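You operate a simulated robot arm through the tools that you are given. There is no shell and no other tool. Be economical: measure what you need, move in short steps, check, and stop when the job is done.

You are at the controls of a simulated robot arm. One attempt, no reset.

## Task
Fetch the green housing from the top of cell one and set it on top of the grey foam block. Then put one of the gauge blocks from the top of cell one on the top of the grey bench. Then switch the cell one feeder switch on. Then take the cleaner can on the top of the drawer bench and put it away on the lower corner shelf. Then put the vented silver case on the top of the drawer bench away on the second shelf from the bottom of the narrow rack. Then take the paint can on the top of the drawer bench and put it away on the lower corner shelf. Then press the yellow test button three times. Then stack the 0.090 mm small spool from the top of the grey bench on top of the 0.050 mm small spool. Then open the left bench drawer, take the steel hex spacer and put it in the inside of the left bench drawer and shut the drawer again. Then take the orange housing from the top of the far grey bench and put it on the drip tray. Then fetch the black foot and set it on the top of the side bench. Then take the bearing block marked "F" from the top of the far grey bench and put it on the top of the tester. Keep to this order. Set down upright: gauge block, cleaner can, paint can, black foot.

Only the result counts: the job must be done as asked and must still hold three seconds after the hand-in. Knocking over, shifting, dropping, spilling or breaking anything else fails it.

## Robot
A 6-joint arm with a two-finger gripper on a trunk, on a base that drives. Base frame: it is fixed to the floor where the robot stands at the start and does not move with it; the origin is under the middle of the robot, x ahead of it, y to its left, z up; the surface under the hand at the start is at about z = 802. Lengths are in mm, angles in degrees, forces in N, time in s.
With the tool pointing down near the work surface it reaches from about 400 to 840 mm from the robot's upright axis, wherever it stands. Its first joint turns from -166.0 to 166.0 degrees. Places, roughly: bearing block [-7500, -4250, 750]; black foot (8x8x9 cm) [-8000, -4200, 800]; cell one feeder switch [1000, -700, 800]; cleaner can [750, 2750, 1000]; drip tray (10x15x4 cm) [-9000, -4300, 800]; gauge block [500, 250, 750]; green housing [500, 250, 750]; grey foam block (9x6x5 cm) [800, 300, 800]; inside of the left bench drawer [300, 2800, 700]; left bench drawer [300, 2700, 700]; lower corner shelf (48x19 cm) [5620, -4500, 960]; orange housing (3x3x3 cm) [-8400, -4300, 800]; paint can [1500, 3000, 1000]; second shelf of the narrow rack [-9800, 500, 700]; small spool [2250, 3000, 750]; steel hex spacer (3x4x4 cm) [2500, 2600, 800]; top of the grey bench [2500, 2900, 800]; top of the side bench [-5900, -4200, 700]; top of the tester [-6900, -4000, 800]; vented silver case (16x10x5 cm) [1200, 2900, 900]; yellow test button [1800, 2700, 800]. Payload 1.66 kg.
The tool frame sits at the grasp point between the pads (the TCP): z along the fingers, y along the line on which they close. The tips reach 16 mm beyond it. The gripper opens to 111 mm. The gripper's body begins 104 mm behind the TCP.
Orientation is told as [roll, pitch, yaw] about the base's x, y, z axes, in that order, counted from this pose: with the fingers straight down and closing along the base's y, the tool's x points along the base's -x, its y along +y and its z along -z.

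## Interface
- The arm moves only by the tool arm_command. Its argument "increments" is a list of rows, each a list of 7 numbers: the gripper command, from -1 (shut) to 1 (fully open), values between in proportion, then the shift along the tool's x, y, z in units of 40 mm (1.0 is 40 mm), then the turn, a rotation vector about the tool's x, y, z in units of 5 degrees (1.0 is 5 degrees). In form: [[hand, x, y, z, ax, ay, az], ...]. A call has 1 to 12 rows; each row shifts and turns the commanded pose from where the row before left it, along the tool's axes as they then stand. A call with a number of a shift or a turn outside -1 to 1 is refused whole. Each row takes 0.2 s and may step no farther than 50 mm and 8.6 degrees from the row before; otherwise, or with a gripper value out of range, the whole call is refused. Where a pose cannot be reached the arm comes as near as it can. A force on the tool above 40 N (or 10 N above the force at the start of the call, whichever is more), or a blocked arm, ends the call early, and 0.2 s more pass. The fingers move at their own pace and stop on an object; they squeeze with about 20 N. The grip force told is the motor's: it shows also when the fingers shut on nothing. Time passes only in rows, and 0.2 s behind the last, so rows that do not move let the fingers close. The reply holds the time, the measured pose of the TCP, the force on the tool along the base axes, the opening and the grip force, in the units named above and with some noise, with the torque about the TCP (base axes, N m) and any sound that the robot's microphone picked up.
- Cameras (640 x 400 px; columns grow to the right, rows downward): "scene" is now at [48.1, 206.7, 1530.6]; the picture's right is [0.11, -0.99, 0.00], its down [-0.77, -0.09, -0.63] and it looks along [0.63, 0.07, -0.77] (base axes); focal length 256 px, centre (320, 200). "wrist" rides on the gripper at [70, 14, -143] in the tool frame; the picture's right is [-0.19, 0.98, 0.00], its down [-0.87, -0.17, -0.47] and it looks along [-0.46, -0.09, 0.88] (tool axes); focal length 230 px, centre (320, 200). There is no depth. A picture from a camera that has moved, and an enlarged one, comes with that camera's place and axes in the base frame and with its lens. The place of the scene camera against the robot may be out by one fixed shift of up to 18 mm in any direction.
- grab_frame(camera): a new picture of that camera. No time passes.
- slide_trunk(by): slides the trunk up (or, below 0, down) by that many mm; the arm and the scene camera ride with it, the base frame stays. It gives what a move gives, with no picture.
- base_move(legs): drives the robot by 1 to 6 legs, each [ahead, left, turn to the left] in mm, mm and degrees, along the robot's own axes; the way and the turn of a leg run together, so that a leg with both is an arc; at most 1500 mm and 180 degrees a leg. The arm and the cameras ride along, it lands a little off, and it stops where it bumps. It gives what a move gives.
- head_to(pan, tilt): turns the head with the scene camera to pan (to the left, within 120 degrees either way) and tilt (down, from -29 to 69), counted from straight ahead of the robot. It gives what a move gives.
- enlarge(camera, box): a new picture of the part [left, top, right, bottom] of that camera's present view, enlarged. No time passes.
- hand_in(): hands the job in; it is judged then, once.

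Go step by step. Nothing tells you exact positions but the pictures and the camera data: compare them with the known pose of the tool, close in by small moves and look again before you grip or let go. The budget is 567 turns and 360 pictures, counting those below and the enlarged ones. Unless the task says otherwise, let go and move clear before handing in, and close with one line.

The tools are called after "Call:" as a command line: name --pt "numbers of a row" for each row, then --argument value for the rest, lists and objects as JSON in quotes. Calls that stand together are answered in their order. arm_command: Moves the arm, as the interface text tells. Its arguments: {"type":"object","properties":{"increments":{"type":"array","items":{"type":"array","items":{"type":"number"}}}},"required":["increments"]} The other tools are called the same way: slide_trunk (by) slides the trunk up or down; base_move (legs) drives the base; head_to (pan, tilt) turns the head that bears the scene camera; grab_frame (camera) takes a picture; enlarge (camera, box) takes an enlarged picture of a part of a camera's view; hand_in () hands the job in.

At the start:

```text
t: 0.0
position: [508.8, 85.8, 1042.3]
tcp_rot: [0.0, 0.0, -0.1]
contact_force: [0.0, -0.4, -0.2]
torque: [-0.01, -0.02, -0.01]
finger_gap: 111.1
gripper_force: 0.1
trunk travel left (down, up): [-125.0, 465.0]
robot x, y, heading: [2.4, -5.5, 0.0]
head pan, tilt: [6.5, 50.7]
```

scene: 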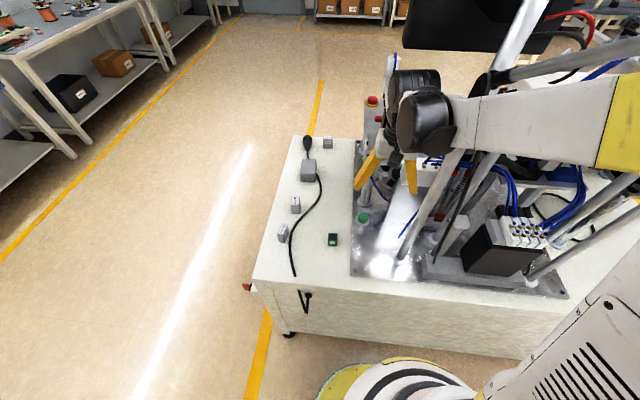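
wrist: 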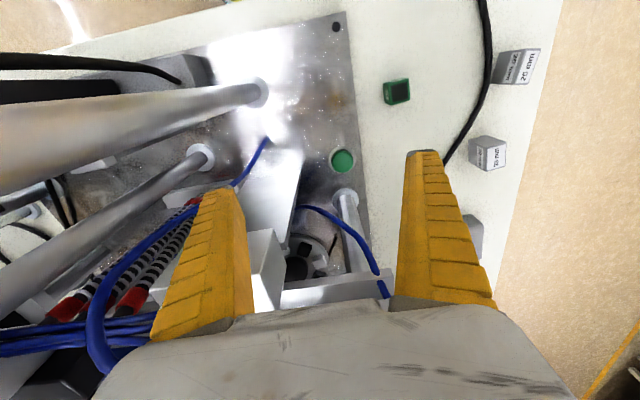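

The green housing stands on the white top of cell one at about (477, 206), with the gauge blocks beyond it to the left. I'll look closer first.

Call:
enlarge --camera "wrist" --box '[320, 0, 600, 280]'

Call:
enlarge --camera "scene" --box '[240, 110, 400, 270]'

Call:
head_to --pan -10 --tilt 30

Call:
grab_frame --camera "scene"

```text
1.43 times, centred on (460, 140) of wrist
camera zoom: at [439.8, 97.7, 1186.7], right [0.19, 0.98, 0.0], down [0.87, -0.17, 0.47], along [0.46, -0.09, -0.88], focal length 329 px, centre (120, 286)
```

zoom: 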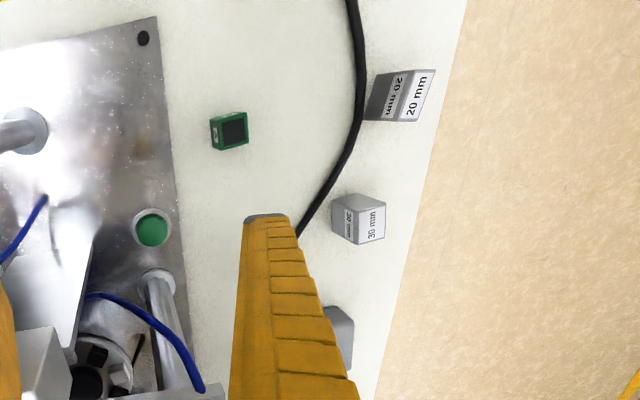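

```text
2.50 times, centred on (320, 190) of scene
camera zoom: at [48.1, 206.7, 1530.6], right [0.11, -0.99, 0.0], down [-0.77, -0.09, -0.63], along [0.63, 0.07, -0.77], focal length 640 px, centre (320, 225)
```

zoom: 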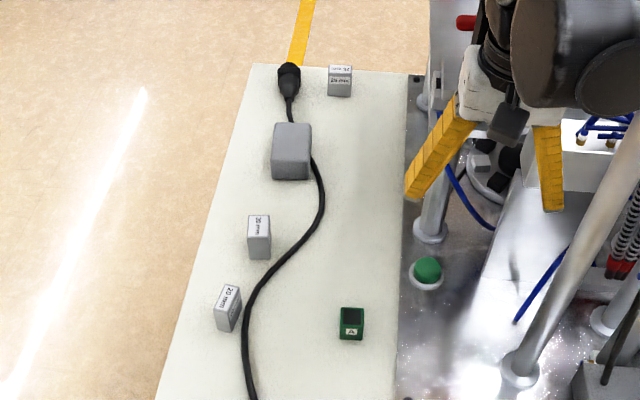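

```text
t: 0.8
position: [509.5, 84.0, 1043.8]
tcp_rot: [0.0, -0.1, -0.1]
contact_force: [0.0, 0.7, -0.4]
torque: [0.0, 0.03, 0.0]
finger_gap: 110.9
gripper_force: 0.1
trunk travel left (down, up): [-125.0, 465.0]
robot x, y, heading: [2.9, -0.1, 0.1]
head pan, tilt: [-10.0, 30.0]
```

```text
355 pictures are left
camera scene: at [61.4, 182.5, 1561.0], right [-0.17, -0.98, 0.0], down [-0.49, 0.09, -0.87], along [0.85, -0.15, -0.5], focal length 256 px, centre (320, 200)
```

scene: 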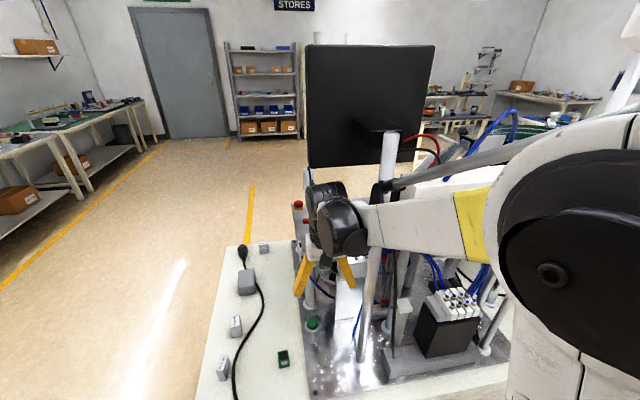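

Call:
enlarge --camera "scene" --box '[200, 230, 300, 400]'

Call:
enlarge --camera "scene" --box '[220, 235, 290, 305]'

```text
2.35 times, centred on (250, 315) of scene
camera zoom: at [61.4, 182.5, 1561.0], right [-0.17, -0.98, 0.0], down [-0.49, 0.09, -0.87], along [0.85, -0.15, -0.5], focal length 603 px, centre (485, -71)
```

zoom: 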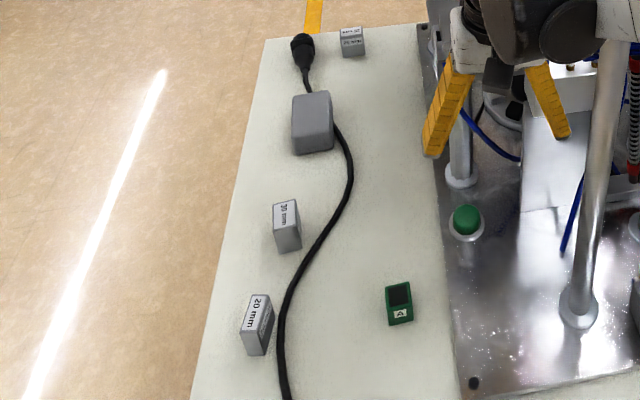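

```text
5.71 times, centred on (255, 270) of scene
camera zoom: at [61.4, 182.5, 1561.0], right [-0.17, -0.98, 0.0], down [-0.49, 0.09, -0.87], along [0.85, -0.15, -0.5], focal length 1463 px, centre (691, -200)
```

zoom: 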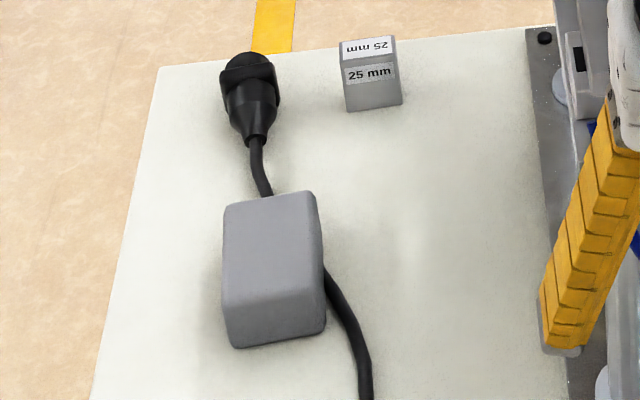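

I'll move the hand over the green housing and lower part of the way before checking.

Call:
arm_command --pt "1 0.27 1 0 0 0 0" --pt "1 0.27 1 0 0 0 0" --pt "1 0.27 1 0 0 0 0" --pt "1 0 0 1 0 0 0" --pt "1 0 0 1 0 0 0" --pt "1 0 0 1 0 0 0"

Call:
grab_frame --camera "wrist"

Call:
grab_frame --camera "scene"

```text
t: 2.2
position: [476.5, 203.2, 923.3]
tcp_rot: [0.0, 0.1, 0.0]
contact_force: [0.0, -0.3, 0.0]
torque: [-0.02, -0.01, -0.01]
finger_gap: 110.8
gripper_force: 0.2
trunk travel left (down, up): [-125.0, 465.0]
robot x, y, heading: [1.8, -0.5, 0.1]
head pan, tilt: [-10.0, 30.0]
```

```text
352 pictures are left
camera wrist: at [407.6, 217.2, 1064.8], right [0.19, 0.98, 0.0], down [0.87, -0.17, 0.47], along [0.46, -0.09, -0.88], focal length 230 px, centre (320, 200)
```

wrist: 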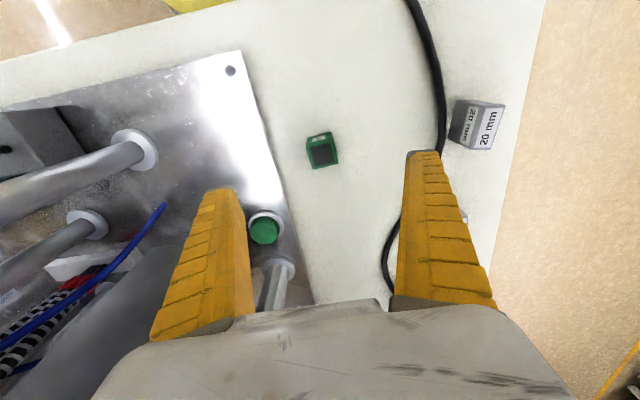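

```text
351 pictures are left
camera scene: at [61.7, 182.7, 1561.0], right [-0.17, -0.98, 0.0], down [-0.49, 0.09, -0.87], along [0.85, -0.15, -0.5], focal length 256 px, centre (320, 200)
```

scene: 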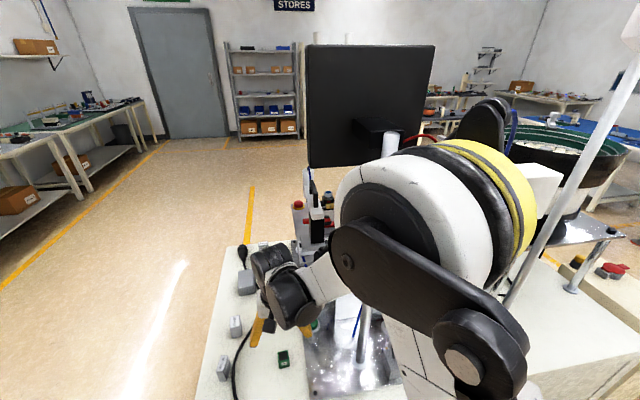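

Call:
arm_command --pt "1 0 0.07 0.9 0 0 0" --pt "1 0 0 0.8 0 0 0" --pt "1 0 0 0.5 0 0 0"

Call:
grab_frame --camera "wrist"

Call:
head_to --pan 5 --tilt 50

Call:
grab_frame --camera "scene"

```text
t: 3.0
position: [477.1, 206.9, 836.0]
tcp_rot: [0.0, 0.0, 0.0]
contact_force: [1.0, -0.4, 0.3]
torque: [0.0, 0.01, -0.02]
finger_gap: 110.9
gripper_force: 0.1
trunk travel left (down, up): [-125.0, 465.0]
robot x, y, heading: [0.4, 0.4, 0.0]
head pan, tilt: [-10.0, 30.0]
```

```text
350 pictures are left
camera wrist: at [407.6, 220.5, 978.4], right [0.19, 0.98, 0.0], down [0.87, -0.17, 0.47], along [0.46, -0.09, -0.88], focal length 230 px, centre (320, 200)
```

wrist: 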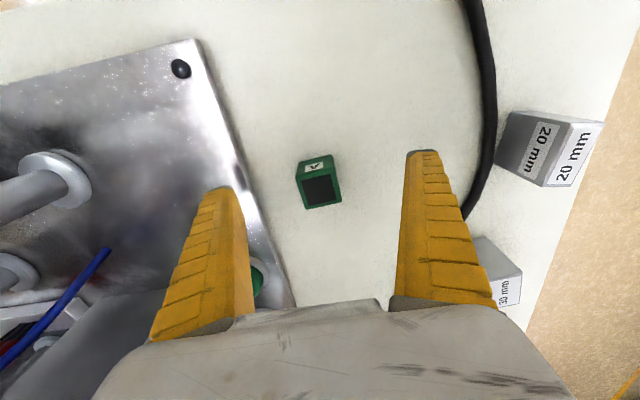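

```text
t: 3.9
position: [475.9, 207.5, 836.1]
tcp_rot: [0.1, 0.0, -0.1]
contact_force: [-0.2, 0.2, 1.2]
torque: [0.01, 0.01, 0.02]
finger_gap: 111.1
gripper_force: 0.0
trunk travel left (down, up): [-125.0, 465.0]
robot x, y, heading: [4.8, 2.4, -0.1]
head pan, tilt: [5.0, 50.0]
```

```text
349 pictures are left
camera scene: at [49.0, 204.8, 1531.6], right [0.09, -1.0, 0.0], down [-0.76, -0.07, -0.64], along [0.64, 0.06, -0.77], focal length 256 px, centre (320, 200)
```

scene: 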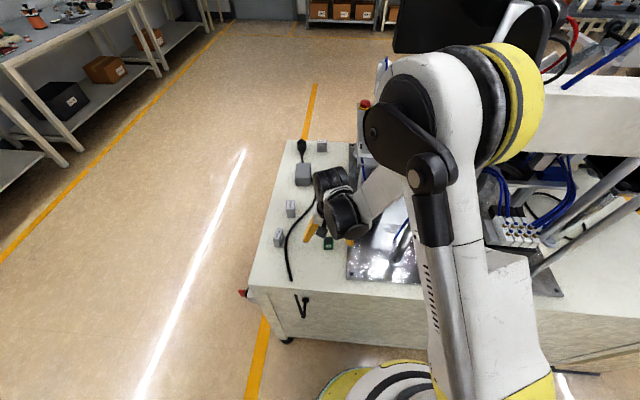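

Call:
arm_command --pt "1 0 0 0.38 0 0 0" --pt "0 0 0 0 0 0 0" --pt "-1 0 0 0 0 0 0" --pt "-1 0 0 0 0 0 0" --pt "-1 0 0 0 0 0 0"

Call:
grab_frame --camera "wrist"

```text
t: 5.1
position: [477.1, 206.2, 820.6]
tcp_rot: [0.0, 0.0, 0.0]
contact_force: [1.5, 0.0, 6.2]
torque: [-0.02, 0.0, -0.04]
finger_gap: 27.0
gripper_force: 20.8
trunk travel left (down, up): [-125.0, 465.0]
robot x, y, heading: [0.0, 2.0, -0.1]
head pan, tilt: [5.0, 50.0]
```

```text
348 pictures are left
camera wrist: at [407.4, 219.8, 963.9], right [0.19, 0.98, 0.0], down [0.87, -0.17, 0.47], along [0.46, -0.09, -0.88], focal length 230 px, centre (320, 200)
```

wrist: 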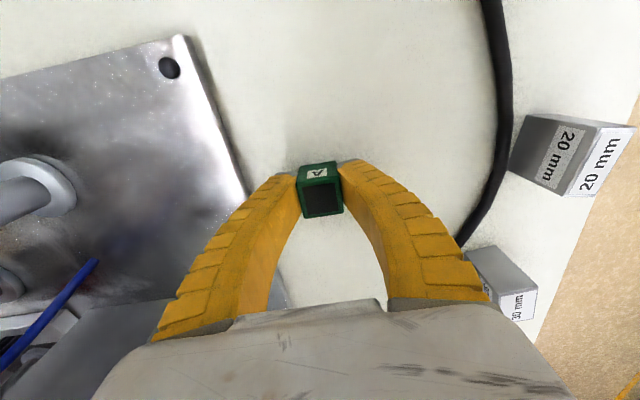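

Housing is gripped. I lift it and drive left so the foam block comes into comfortable reach.

Call:
arm_command --pt "-1 0 0 -1 0 0 0" --pt "-1 0 0 -1 0 0 0" --pt "-1 0 0 -1 0 0 0" --pt "-1 0 0 -1 0 0 0"

Call:
base_move --legs '[[0, 250, 0]]'

Call:
grab_frame --camera "wrist"

Call:
grab_frame --camera "scene"

```text
t: 6.1
position: [476.0, 206.9, 982.7]
tcp_rot: [0.0, -0.1, 0.1]
contact_force: [0.0, 0.2, 0.2]
torque: [0.02, -0.02, 0.0]
finger_gap: 0.1
gripper_force: 19.8
trunk travel left (down, up): [-125.0, 465.0]
robot x, y, heading: [3.1, 0.7, 0.1]
head pan, tilt: [5.0, 50.0]
```

```text
t: 7.9
position: [476.2, 454.5, 982.7]
tcp_rot: [-0.1, -0.1, -0.1]
contact_force: [0.5, 0.1, -0.1]
torque: [0.0, 0.01, 0.0]
finger_gap: 0.0
gripper_force: 20.2
trunk travel left (down, up): [-125.0, 465.0]
robot x, y, heading: [3.4, 243.3, -0.1]
head pan, tilt: [5.0, 50.0]
```

```text
347 pictures are left
camera wrist: at [407.3, 469.2, 1125.1], right [0.19, 0.98, 0.0], down [0.87, -0.17, 0.47], along [0.46, -0.09, -0.88], focal length 230 px, centre (320, 200)
```

wrist: 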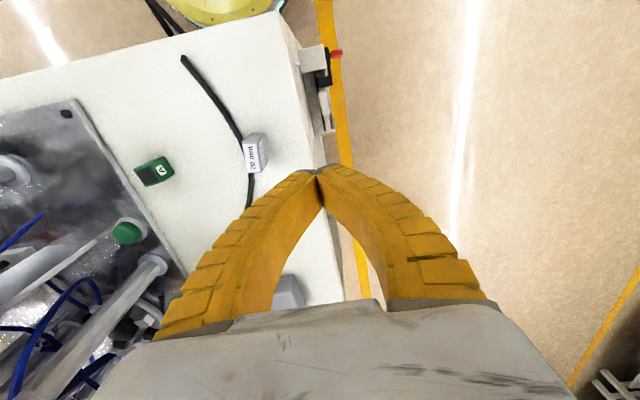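

```text
346 pictures are left
camera scene: at [49.6, 454.2, 1531.4], right [0.09, -1.0, 0.0], down [-0.76, -0.07, -0.64], along [0.64, 0.05, -0.77], focal length 256 px, centre (320, 200)
```

scene: 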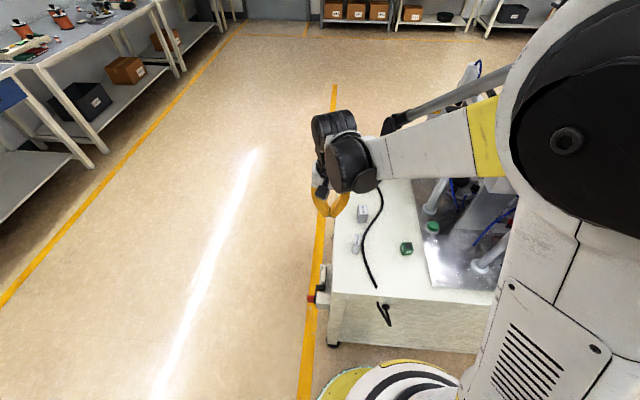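

The housing slipped out and lies on the table again, turned. I'll look at it closely before a second grip.

Call:
enlarge --camera "wrist" --box '[110, 130, 210, 200]'

Call:
enlarge --camera "scene" --box '[330, 190, 450, 290]'

```text
5.71 times, centred on (160, 165) of wrist
camera zoom: at [407.3, 469.2, 1125.1], right [0.19, 0.98, 0.0], down [0.87, -0.17, 0.47], along [0.46, -0.09, -0.88], focal length 1315 px, centre (1234, 400)
```

zoom: 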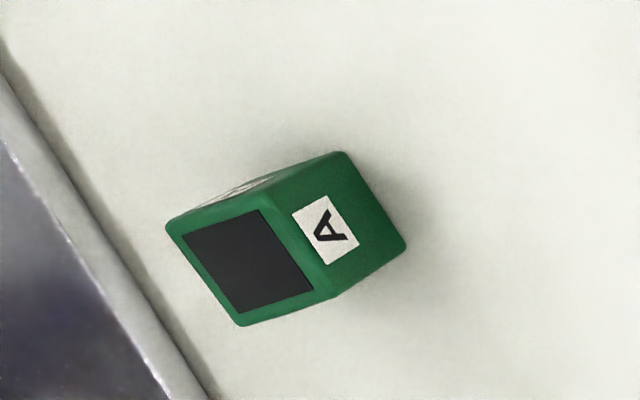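

```text
4.00 times, centred on (390, 240) of scene
camera zoom: at [49.6, 454.2, 1531.4], right [0.09, -1.0, 0.0], down [-0.76, -0.07, -0.64], along [0.64, 0.05, -0.77], focal length 1024 px, centre (40, 40)
```

zoom: 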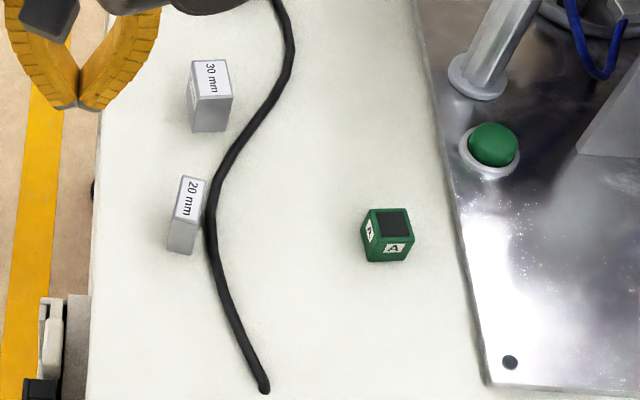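

The housing is upright and close to where it stood, slightly turned. I'll go back above it and look straight down.

Call:
arm_command --pt "1 0 -1 0 0 0 0" --pt "1 0 -1 0 0 0 0" --pt "1 0 -1 0 0 0 0" --pt "1 0 -1 0 0 0 0" --pt "1 0 -1 0 0 0 0" --pt "1 0 -1 0 0 0 0" --pt "1 0 -0.1 1 0 0 0" --pt "1 0 0 1 0 0 0"

Call:
grab_frame --camera "wrist"

```text
t: 9.7
position: [474.5, 211.2, 901.7]
tcp_rot: [0.0, 0.0, -0.1]
contact_force: [0.5, 0.5, 0.2]
torque: [-0.01, -0.02, -0.01]
finger_gap: 110.9
gripper_force: 0.1
trunk travel left (down, up): [-125.0, 465.0]
robot x, y, heading: [0.6, 247.7, -0.0]
head pan, tilt: [5.0, 50.0]
```

```text
343 pictures are left
camera wrist: at [407.2, 224.8, 1044.0], right [0.19, 0.98, 0.0], down [0.87, -0.17, 0.47], along [0.46, -0.09, -0.88], focal length 230 px, centre (320, 200)
```

wrist: 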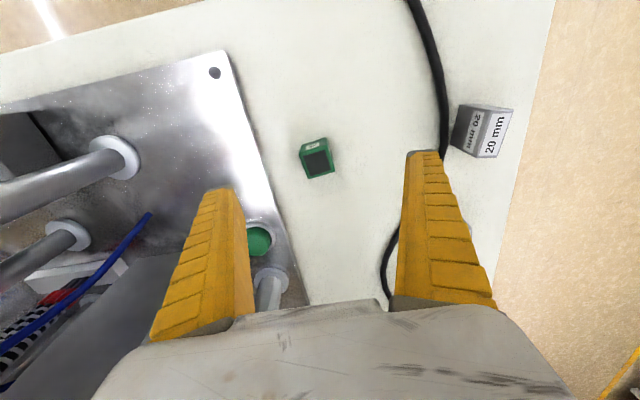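

Call:
enlarge --camera "wrist" --box '[280, 120, 360, 200]'

```text
5.00 times, centred on (320, 160) of wrist
camera zoom: at [407.2, 224.8, 1044.0], right [0.19, 0.98, 0.0], down [0.87, -0.17, 0.47], along [0.46, -0.09, -0.88], focal length 1150 px, centre (320, 400)
```

zoom: 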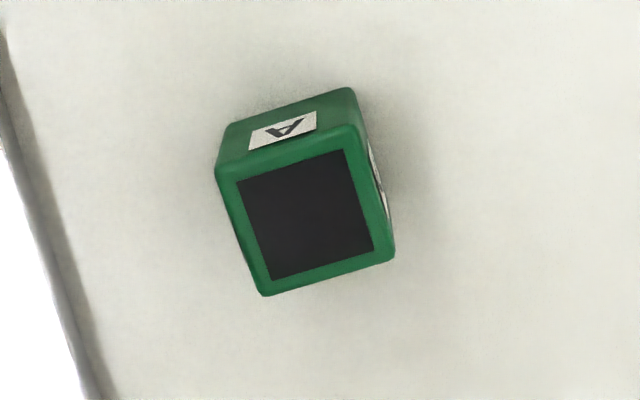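

Call:
arm_command --pt "1 -0.09 -0.07 0.5 0 0 -1" --pt "1 0 0 0.8 0 0 -0.3" --pt "1 0 0 0.5 0 0 0" --pt "1 0 0 0.21 0 0 0" --pt "-1 0 0 0 0 0 0" --pt "-1 0 0 0 0 0 0" --pt "-1 0 0 0 0 0 0" --pt "-1 0 0 0 0 0 0"

Call:
grab_frame --camera "wrist"

```text
t: 11.5
position: [480.0, 208.1, 822.3]
tcp_rot: [-0.1, -0.1, 6.5]
contact_force: [0.7, 0.0, 4.5]
torque: [0.0, 0.01, -0.01]
finger_gap: 26.5
gripper_force: 20.4
trunk travel left (down, up): [-125.0, 465.0]
robot x, y, heading: [-2.3, 250.1, -0.1]
head pan, tilt: [5.0, 50.0]
```

```text
341 pictures are left
camera wrist: at [409.2, 213.7, 965.5], right [0.08, 1.0, 0.0], down [0.88, -0.07, 0.47], along [0.47, -0.04, -0.88], focal length 230 px, centre (320, 200)
```

wrist: 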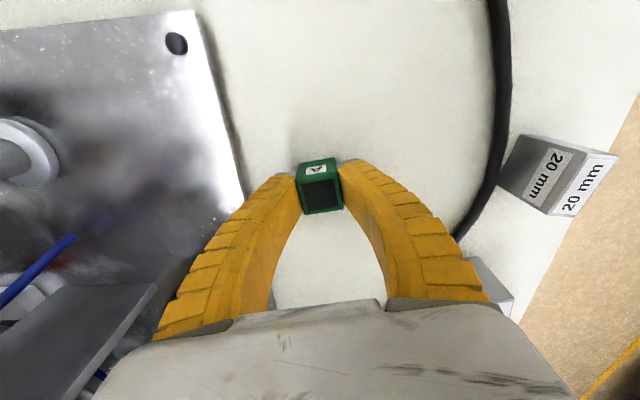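

Call:
arm_command --pt "-1 0 0 -0.1 0 0 0" --pt "-1 0 0 -0.1 0 0 0" --pt "-1 0 0 -0.15 0 0 0" --pt "-1 0 0 -0.15 0 0 0"

Call:
grab_frame --camera "wrist"

```text
t: 12.5
position: [480.9, 207.7, 843.5]
tcp_rot: [0.0, -0.1, 6.4]
contact_force: [-0.3, 0.7, -0.8]
torque: [0.0, 0.01, -0.02]
finger_gap: 25.4
gripper_force: 20.0
trunk travel left (down, up): [-125.0, 465.0]
robot x, y, heading: [1.8, 248.0, -0.2]
head pan, tilt: [5.0, 50.0]
```

```text
340 pictures are left
camera wrist: at [409.8, 214.0, 985.3], right [0.08, 1.0, 0.0], down [0.88, -0.07, 0.47], along [0.47, -0.04, -0.88], focal length 230 px, centre (320, 200)
```

wrist: 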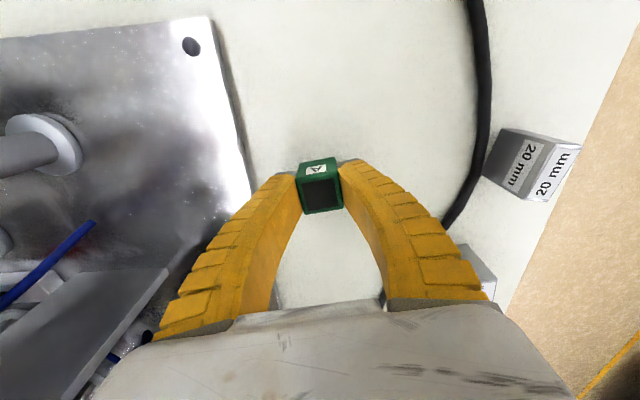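

Call:
arm_command --pt "-1 0 0 -0.2 0 0 0" --pt "-1 0 0 -0.3 0 0 0" --pt "-1 0 0 -0.4 0 0 0" --pt "-1 0 0 -0.5 0 0 0" --pt "-1 0 0 -0.5 0 0 0" --pt "-1 0 0 -0.3 0 0 0"

Call:
grab_frame --camera "wrist"

```text
t: 13.9
position: [478.0, 207.0, 930.3]
tcp_rot: [0.0, 0.0, 6.4]
contact_force: [0.8, -0.7, -0.4]
torque: [0.03, 0.0, 0.01]
finger_gap: 25.2
gripper_force: 20.3
trunk travel left (down, up): [-125.0, 465.0]
robot x, y, heading: [2.8, 250.4, -0.0]
head pan, tilt: [5.0, 50.0]
```

```text
339 pictures are left
camera wrist: at [407.9, 213.9, 1073.3], right [0.08, 1.0, 0.0], down [0.88, -0.07, 0.47], along [0.47, -0.04, -0.88], focal length 230 px, centre (320, 200)
```

wrist: 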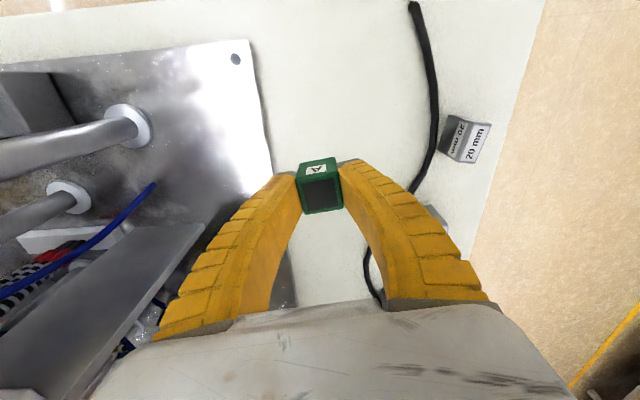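

Call:
arm_command --pt "-1 0 0 0 0 0 0.64" --pt "-1 0 0 0 0 0 0.64" --pt "-1 0 0.4 0 0 0 0" --pt "-1 0 0.7 0 0 0 0" --pt "-1 -0.3 0.7 0 0 0 0" --pt "-1 -0.5 0.7 0 0 0 0" --pt "-1 -0.7 0.4 0 0 0 0" --pt "-1 -0.8 0.2 0 0 0 0" --pt "-1 -0.8 0 0 0 0 0" --pt "-1 -0.8 0 0 0 0 0" --pt "-1 -0.8 0 0 0 0 0" --pt "-1 -0.5 0 0 0 0 0"

Call:
grab_frame --camera "wrist"

Call:
grab_frame --camera "scene"

```text
t: 16.5
position: [687.0, 332.3, 929.6]
tcp_rot: [0.0, 0.0, -0.1]
contact_force: [-0.2, 0.2, -0.5]
torque: [-0.02, 0.03, -0.01]
finger_gap: 25.3
gripper_force: 20.1
trunk travel left (down, up): [-125.0, 465.0]
robot x, y, heading: [1.4, 251.8, -0.1]
head pan, tilt: [5.0, 50.0]
```

```text
338 pictures are left
camera wrist: at [619.0, 345.6, 1071.8], right [0.19, 0.98, 0.0], down [0.87, -0.17, 0.47], along [0.46, -0.09, -0.88], focal length 230 px, centre (320, 200)
```

wrist: 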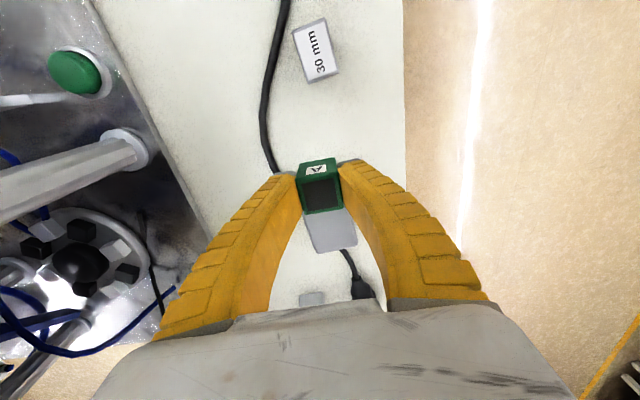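

```text
337 pictures are left
camera scene: at [49.9, 453.6, 1531.5], right [0.09, -1.0, 0.0], down [-0.76, -0.07, -0.64], along [0.64, 0.05, -0.77], focal length 256 px, centre (320, 200)
```

scene: 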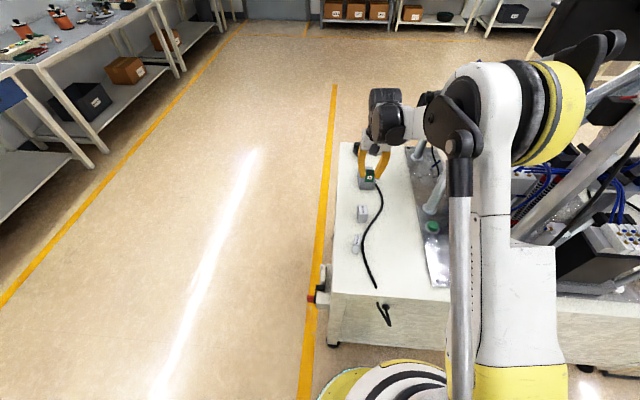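

Call:
arm_command --pt "-1 -0.4 -0.09 0 0 0 0" --pt "-1 -0.6 -0.09 0 0 0 0" --pt "-1 -0.6 0 0.2 0 0 0" --pt "-1 -0.22 0 0.4 0 0 0"

Call:
grab_frame --camera "wrist"

Call:
enlarge --camera "scene" --box '[330, 120, 430, 220]'

```text
t: 17.5
position: [761.0, 326.1, 905.5]
tcp_rot: [0.0, 0.0, 0.0]
contact_force: [0.1, -0.2, -0.7]
torque: [0.01, -0.01, 0.02]
finger_gap: 25.3
gripper_force: 19.5
trunk travel left (down, up): [-125.0, 465.0]
robot x, y, heading: [-0.2, 251.2, -0.2]
head pan, tilt: [5.0, 50.0]
```

```text
336 pictures are left
camera wrist: at [691.6, 339.3, 1048.3], right [0.19, 0.98, 0.0], down [0.87, -0.17, 0.47], along [0.46, -0.09, -0.88], focal length 230 px, centre (320, 200)
```

wrist: 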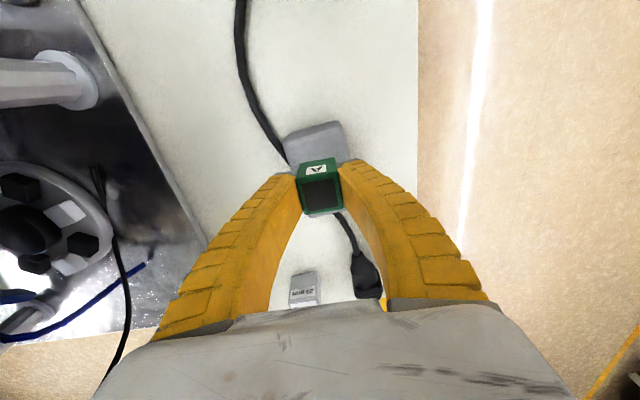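

```text
4.00 times, centred on (380, 170) of scene
camera zoom: at [49.9, 453.7, 1531.5], right [0.09, -1.0, 0.0], down [-0.76, -0.07, -0.64], along [0.64, 0.05, -0.77], focal length 1024 px, centre (80, 320)
```

zoom: 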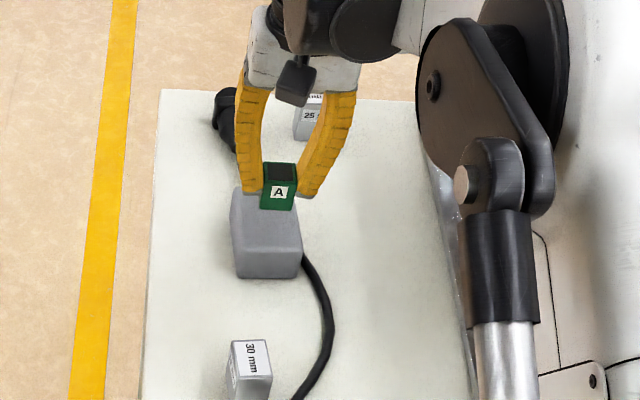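

Call:
arm_command --pt "-1 0 0 0.3 0 0 0" --pt "-1 0 0 0.25 0 0 0" --pt "-1 0 0 0.1 0 0 0"

Call:
enlarge --camera "scene" --box '[350, 130, 420, 200]'

Call:
enlarge --camera "wrist" --box '[250, 100, 390, 240]'

```text
t: 18.3
position: [760.7, 324.6, 879.2]
tcp_rot: [0.0, 0.0, 0.1]
contact_force: [-0.5, 0.3, 0.1]
torque: [0.0, -0.03, -0.02]
finger_gap: 25.3
gripper_force: 20.3
trunk travel left (down, up): [-125.0, 465.0]
robot x, y, heading: [-1.5, 250.6, -0.4]
head pan, tilt: [5.0, 50.0]
```

```text
5.71 times, centred on (385, 165) of scene
camera zoom: at [49.6, 453.6, 1531.5], right [0.09, -1.0, 0.0], down [-0.76, -0.07, -0.64], along [0.64, 0.05, -0.77], focal length 1463 px, centre (-51, 400)
```

zoom: 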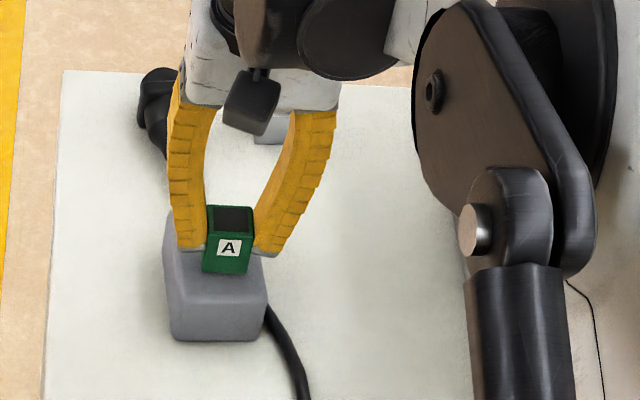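

```text
2.86 times, centred on (320, 170) of wrist
camera zoom: at [691.5, 337.8, 1022.2], right [0.19, 0.98, 0.0], down [0.87, -0.17, 0.47], along [0.46, -0.09, -0.88], focal length 657 px, centre (320, 286)
```

zoom: 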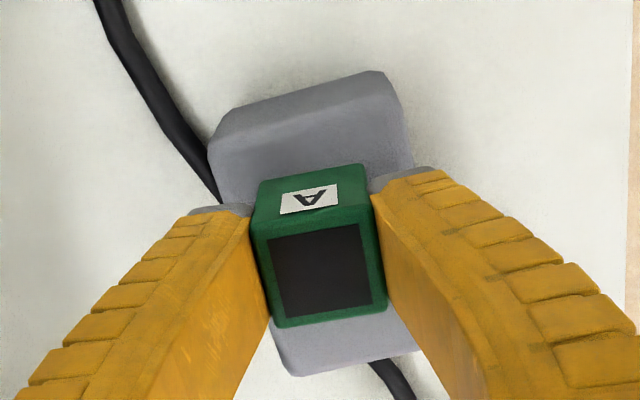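

Call:
arm_command --pt "-1 0 0 0.1 0 0 0" --pt "-1 0 0 0.05 0 0 0" --pt "-1 0 0 0.05 0 0 0"

Call:
enlarge --camera "scene" --box '[350, 130, 420, 200]'

```text
t: 19.1
position: [760.6, 324.4, 872.5]
tcp_rot: [0.0, 0.0, 0.0]
contact_force: [1.2, -0.4, -0.6]
torque: [-0.01, 0.03, 0.01]
finger_gap: 25.2
gripper_force: 20.6
trunk travel left (down, up): [-125.0, 465.0]
robot x, y, heading: [-0.9, 249.0, 0.0]
head pan, tilt: [5.0, 50.0]
```

```text
5.71 times, centred on (385, 165) of scene
camera zoom: at [49.6, 453.6, 1531.5], right [0.09, -1.0, 0.0], down [-0.76, -0.07, -0.64], along [0.64, 0.05, -0.77], focal length 1463 px, centre (-51, 400)
```

zoom: 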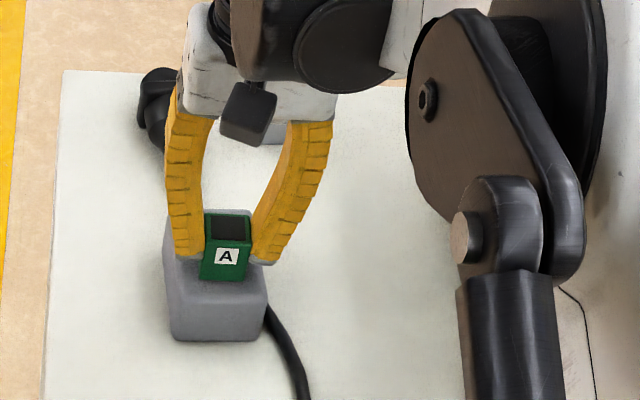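

Call:
arm_command --pt "-1 0 0 0.05 0 0 0" --pt "-1 0 0 0.03 0 0 0"

Call:
arm_command --pt "-1 0 0 0.04 0 0 0" --pt "-1 0 0 0.0 0 0 0"

```text
t: 19.7
position: [761.0, 325.4, 868.1]
tcp_rot: [0.0, 0.0, 0.1]
contact_force: [0.3, 0.6, -0.3]
torque: [0.01, 0.0, -0.02]
finger_gap: 25.0
gripper_force: 19.6
trunk travel left (down, up): [-125.0, 465.0]
robot x, y, heading: [1.4, 248.8, -0.3]
head pan, tilt: [5.0, 50.0]
```

```text
t: 20.3
position: [760.8, 326.0, 866.3]
tcp_rot: [0.1, 0.1, 0.0]
contact_force: [0.5, -0.4, 6.3]
torque: [0.02, -0.04, -0.02]
finger_gap: 27.0
gripper_force: 20.1
trunk travel left (down, up): [-125.0, 465.0]
robot x, y, heading: [1.4, 248.8, -0.0]
head pan, tilt: [5.0, 50.0]
```

Call:
arm_command --pt "-0.4 0 0 0 0 0 0" --pt "0 0 0 0 0 0 0" --pt "0 0 0 -0.3 0 0 0" --pt "0 0 0 -0.7 0 0 0" --pt "0 0 0 -1 0 0 0"

Call:
grab_frame --camera "wrist"

Call:
enlarge --camera "scene" --box '[340, 130, 420, 260]'

```text
t: 21.5
position: [760.7, 324.8, 946.1]
tcp_rot: [0.0, 0.0, -0.1]
contact_force: [-0.3, 0.6, -0.9]
torque: [0.0, 0.0, -0.03]
finger_gap: 57.8
gripper_force: 1.1
trunk travel left (down, up): [-125.0, 465.0]
robot x, y, heading: [0.0, 249.7, 0.0]
head pan, tilt: [5.0, 50.0]
```

```text
331 pictures are left
camera wrist: at [691.2, 338.5, 1089.0], right [0.19, 0.98, 0.0], down [0.87, -0.17, 0.47], along [0.46, -0.09, -0.88], focal length 230 px, centre (320, 200)
```

wrist: 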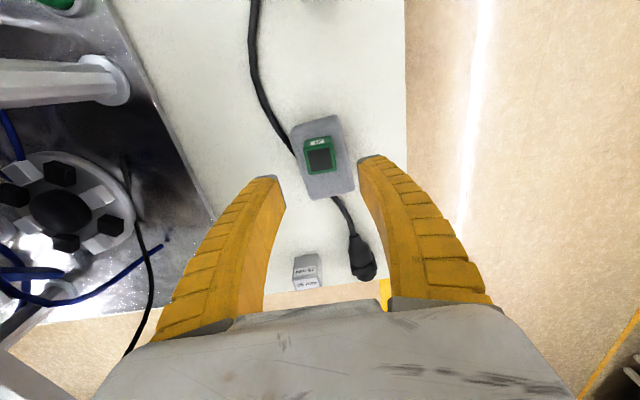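

```text
3.08 times, centred on (380, 195) of scene
camera zoom: at [49.3, 453.6, 1531.6], right [0.09, -1.0, 0.0], down [-0.76, -0.07, -0.64], along [0.64, 0.05, -0.77], focal length 788 px, centre (135, 215)
```

zoom: 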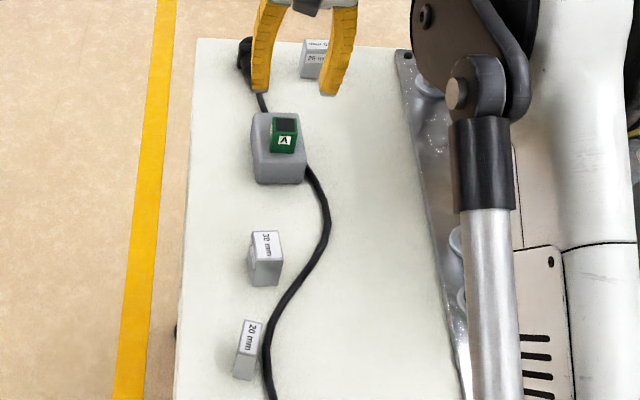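

Housing sits on the foam block. Next the 30 mm gauge block, at about (598, 347).

Call:
arm_command --pt "1 0.9 0.14 0 0 0 0" --pt "1 1 0.14 0 0 0 0" --pt "1 1 0.14 0 0 0 0" --pt "1 1 0.13 0 0 0 0" --pt "1 0.15 0 0.3 0 0 0"

Call:
grab_frame --camera "wrist"

```text
t: 22.7
position: [599.0, 348.4, 933.8]
tcp_rot: [-0.1, 0.1, 0.1]
contact_force: [-0.1, 0.4, 0.4]
torque: [-0.02, 0.01, 0.02]
finger_gap: 110.8
gripper_force: 0.0
trunk travel left (down, up): [-125.0, 465.0]
robot x, y, heading: [-0.5, 247.0, -0.2]
head pan, tilt: [5.0, 50.0]
```

```text
329 pictures are left
camera wrist: at [529.2, 362.3, 1078.1], right [0.19, 0.98, 0.0], down [0.87, -0.17, 0.47], along [0.46, -0.09, -0.88], focal length 230 px, centre (320, 200)
```

wrist: 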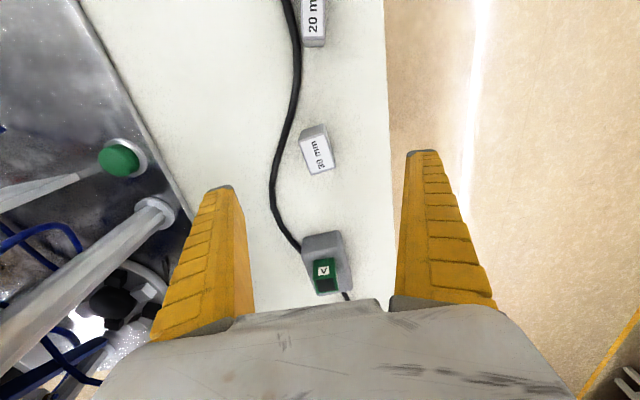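

Call:
enlarge --camera "wrist" --box '[280, 110, 360, 190]'

```text
5.00 times, centred on (320, 150) of wrist
camera zoom: at [529.2, 362.3, 1078.1], right [0.19, 0.98, 0.0], down [0.87, -0.17, 0.47], along [0.46, -0.09, -0.88], focal length 1150 px, centre (320, 450)
```

zoom: 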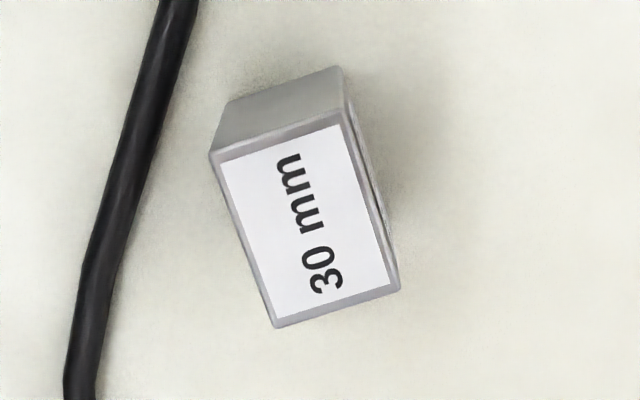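

Call:
arm_command --pt "-0.15 0.1 -0.03 0.3 0 0 -1" --pt "-0.15 0 0 0.3 0 0 -0.27" --pt "-0.15 0 0 0.5 0 0 0"

Call:
grab_frame --camera "wrist"

```text
t: 23.5
position: [595.3, 346.3, 891.3]
tcp_rot: [0.0, 0.0, 6.4]
contact_force: [0.0, 0.0, 0.0]
torque: [-0.01, 0.03, 0.05]
finger_gap: 49.2
gripper_force: 1.3
trunk travel left (down, up): [-125.0, 465.0]
robot x, y, heading: [3.5, 252.2, -0.3]
head pan, tilt: [5.0, 50.0]
```

```text
327 pictures are left
camera wrist: at [524.9, 352.1, 1034.2], right [0.08, 1.0, 0.0], down [0.88, -0.07, 0.47], along [0.47, -0.04, -0.88], focal length 230 px, centre (320, 200)
```

wrist: 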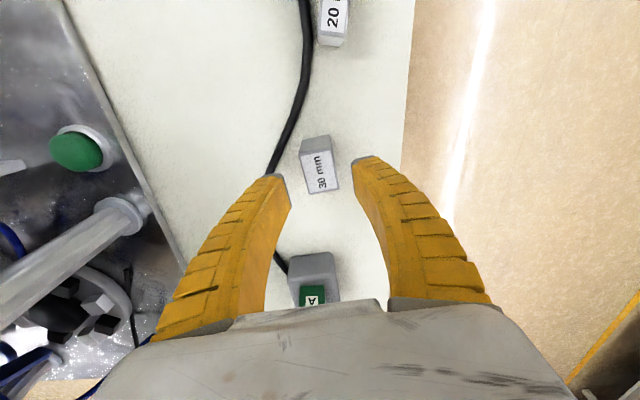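

Call:
arm_command --pt "-0.15 0 0 0.6 0 0 0" --pt "-0.15 0 0 0.6 0 0 0" --pt "-0.15 0 0 0.3 0 0 0" --pt "-0.15 0 0 0 0 0 0"

Call:
grab_frame --camera "wrist"

```text
t: 24.5
position: [595.5, 347.7, 830.5]
tcp_rot: [-0.1, 0.0, 6.4]
contact_force: [-0.1, -0.2, -0.3]
torque: [-0.02, -0.05, -0.01]
finger_gap: 49.2
gripper_force: 1.7
trunk travel left (down, up): [-125.0, 465.0]
robot x, y, heading: [1.4, 248.4, -0.0]
head pan, tilt: [5.0, 50.0]
```

```text
326 pictures are left
camera wrist: at [525.2, 352.7, 973.6], right [0.08, 1.0, 0.0], down [0.88, -0.07, 0.47], along [0.47, -0.04, -0.88], focal length 230 px, centre (320, 200)
```

wrist: 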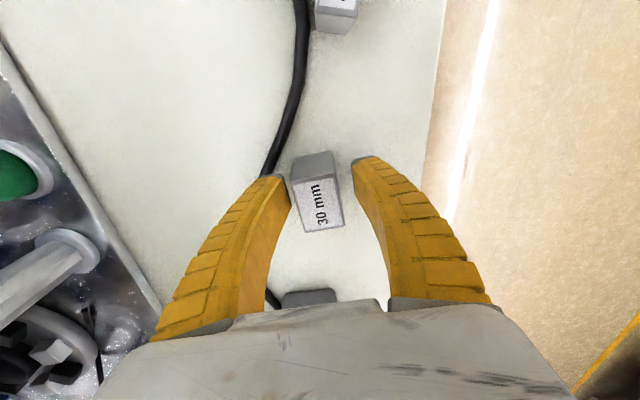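

Call:
arm_command --pt "-1 0 0 0 0 0 0" --pt "-1 0 0 0 0 0 0" --pt "-1 0 0 0 0 0 0" --pt "-1 0 0 -0.1 0 0 0" --pt "-1 0 0 -0.2 0 0 0" --pt "-1 0 0 -0.3 0 0 0" --pt "-1 0 0 -0.5 0 0 0" --pt "-1 0 0 -0.6 0 0 0" --pt "-1 0 0 -0.6 0 0 0"

Call:
grab_frame --camera "wrist"

```text
t: 26.5
position: [593.0, 345.6, 922.5]
tcp_rot: [0.1, 0.0, 6.3]
contact_force: [0.7, 0.1, -2.2]
torque: [0.01, 0.01, 0.01]
finger_gap: 25.5
gripper_force: 20.1
trunk travel left (down, up): [-125.0, 465.0]
robot x, y, heading: [-0.9, 247.9, 0.0]
head pan, tilt: [5.0, 50.0]
```

```text
325 pictures are left
camera wrist: at [523.3, 352.7, 1065.8], right [0.08, 1.0, 0.0], down [0.88, -0.07, 0.47], along [0.47, -0.04, -0.88], focal length 230 px, centre (320, 200)
```

wrist: 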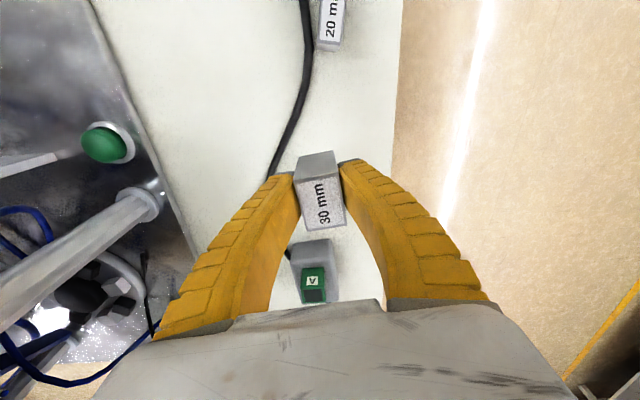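

Gauge block is held. I lift, back away from the cell and turn left to look at the benches.

Call:
arm_command --pt "-1 0 0 -0.6 0 0 0" --pt "-1 0 0 -0.6 0 0 0" --pt "-1 0 0 -0.6 0 0 0" --pt "-1 0 0 0 0 0 0"

Call:
base_move --legs '[[-300, 300, 0], [0, 0, 90]]'

Call:
head_to --pan -20 --tilt 20

Call:
grab_frame --camera "scene"

Call:
grab_frame --camera "wrist"

```text
t: 27.5
position: [595.2, 346.6, 995.9]
tcp_rot: [0.0, -0.1, 6.4]
contact_force: [-0.3, 1.4, -1.4]
torque: [0.01, -0.02, 0.01]
finger_gap: 25.4
gripper_force: 20.0
trunk travel left (down, up): [-125.0, 465.0]
robot x, y, heading: [-0.4, 245.6, -0.1]
head pan, tilt: [5.0, 50.0]
```

```text
t: 33.9
position: [-392.1, 1140.9, 996.4]
tcp_rot: [0.1, 0.0, 96.4]
contact_force: [-0.1, -0.5, -1.6]
torque: [-0.01, 0.01, -0.05]
finger_gap: 25.3
gripper_force: 19.3
trunk travel left (down, up): [-125.0, 465.0]
robot x, y, heading: [-294.3, 545.9, 90.0]
head pan, tilt: [5.0, 50.0]
```

```text
t: 34.9
position: [-392.7, 1141.6, 995.3]
tcp_rot: [0.0, 0.0, 96.3]
contact_force: [0.5, 0.0, -1.5]
torque: [0.0, 0.03, -0.01]
finger_gap: 25.2
gripper_force: 20.4
trunk travel left (down, up): [-125.0, 465.0]
robot x, y, heading: [-292.7, 542.6, 90.0]
head pan, tilt: [-20.0, 20.0]
```

```text
324 pictures are left
camera scene: at [-460.1, 622.0, 1577.0], right [0.94, -0.34, 0.0], down [-0.12, -0.32, -0.94], along [0.32, 0.88, -0.34], focal length 256 px, centre (320, 200)
```

scene: 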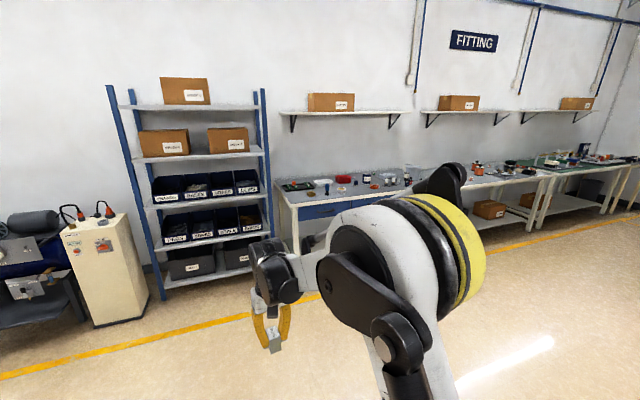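

```text
323 pictures are left
camera wrist: at [-396.6, 1069.9, 1138.6], right [-1.0, 0.08, 0.0], down [0.07, 0.88, 0.47], along [0.04, 0.47, -0.88], focal length 230 px, centre (320, 200)
```

wrist: 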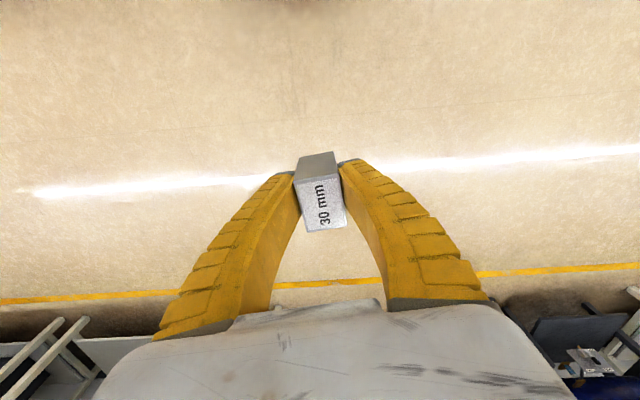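

Call:
base_move --legs '[[900, 0, 0], [0, -1350, 0], [0, -1350, 0]]'

Call:
head_to --pan 0 --tilt 30

Call:
grab_frame --camera "scene"

```text
t: 52.4
position: [2297.7, 2102.9, 995.8]
tcp_rot: [0.0, 0.0, 96.6]
contact_force: [0.3, -0.1, -1.3]
torque: [-0.03, -0.02, 0.01]
finger_gap: 25.3
gripper_force: 19.7
trunk travel left (down, up): [-125.0, 465.0]
robot x, y, heading: [2397.0, 1508.7, 90.2]
head pan, tilt: [-20.0, 20.0]
```

```text
t: 53.2
position: [2297.5, 2101.8, 995.5]
tcp_rot: [0.1, 0.0, 96.6]
contact_force: [0.3, 0.2, -2.1]
torque: [0.04, 0.02, 0.01]
finger_gap: 25.3
gripper_force: 19.7
trunk travel left (down, up): [-125.0, 465.0]
robot x, y, heading: [2397.3, 1507.2, 90.2]
head pan, tilt: [0.0, 30.0]
```

```text
322 pictures are left
camera scene: at [2199.6, 1586.4, 1561.1], right [1.0, 0.0, 0.0], down [0.0, -0.5, -0.87], along [0.0, 0.87, -0.5], focal length 256 px, centre (320, 200)
```

scene: 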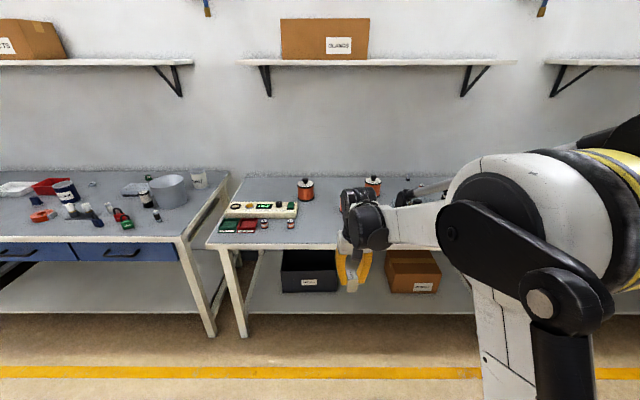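

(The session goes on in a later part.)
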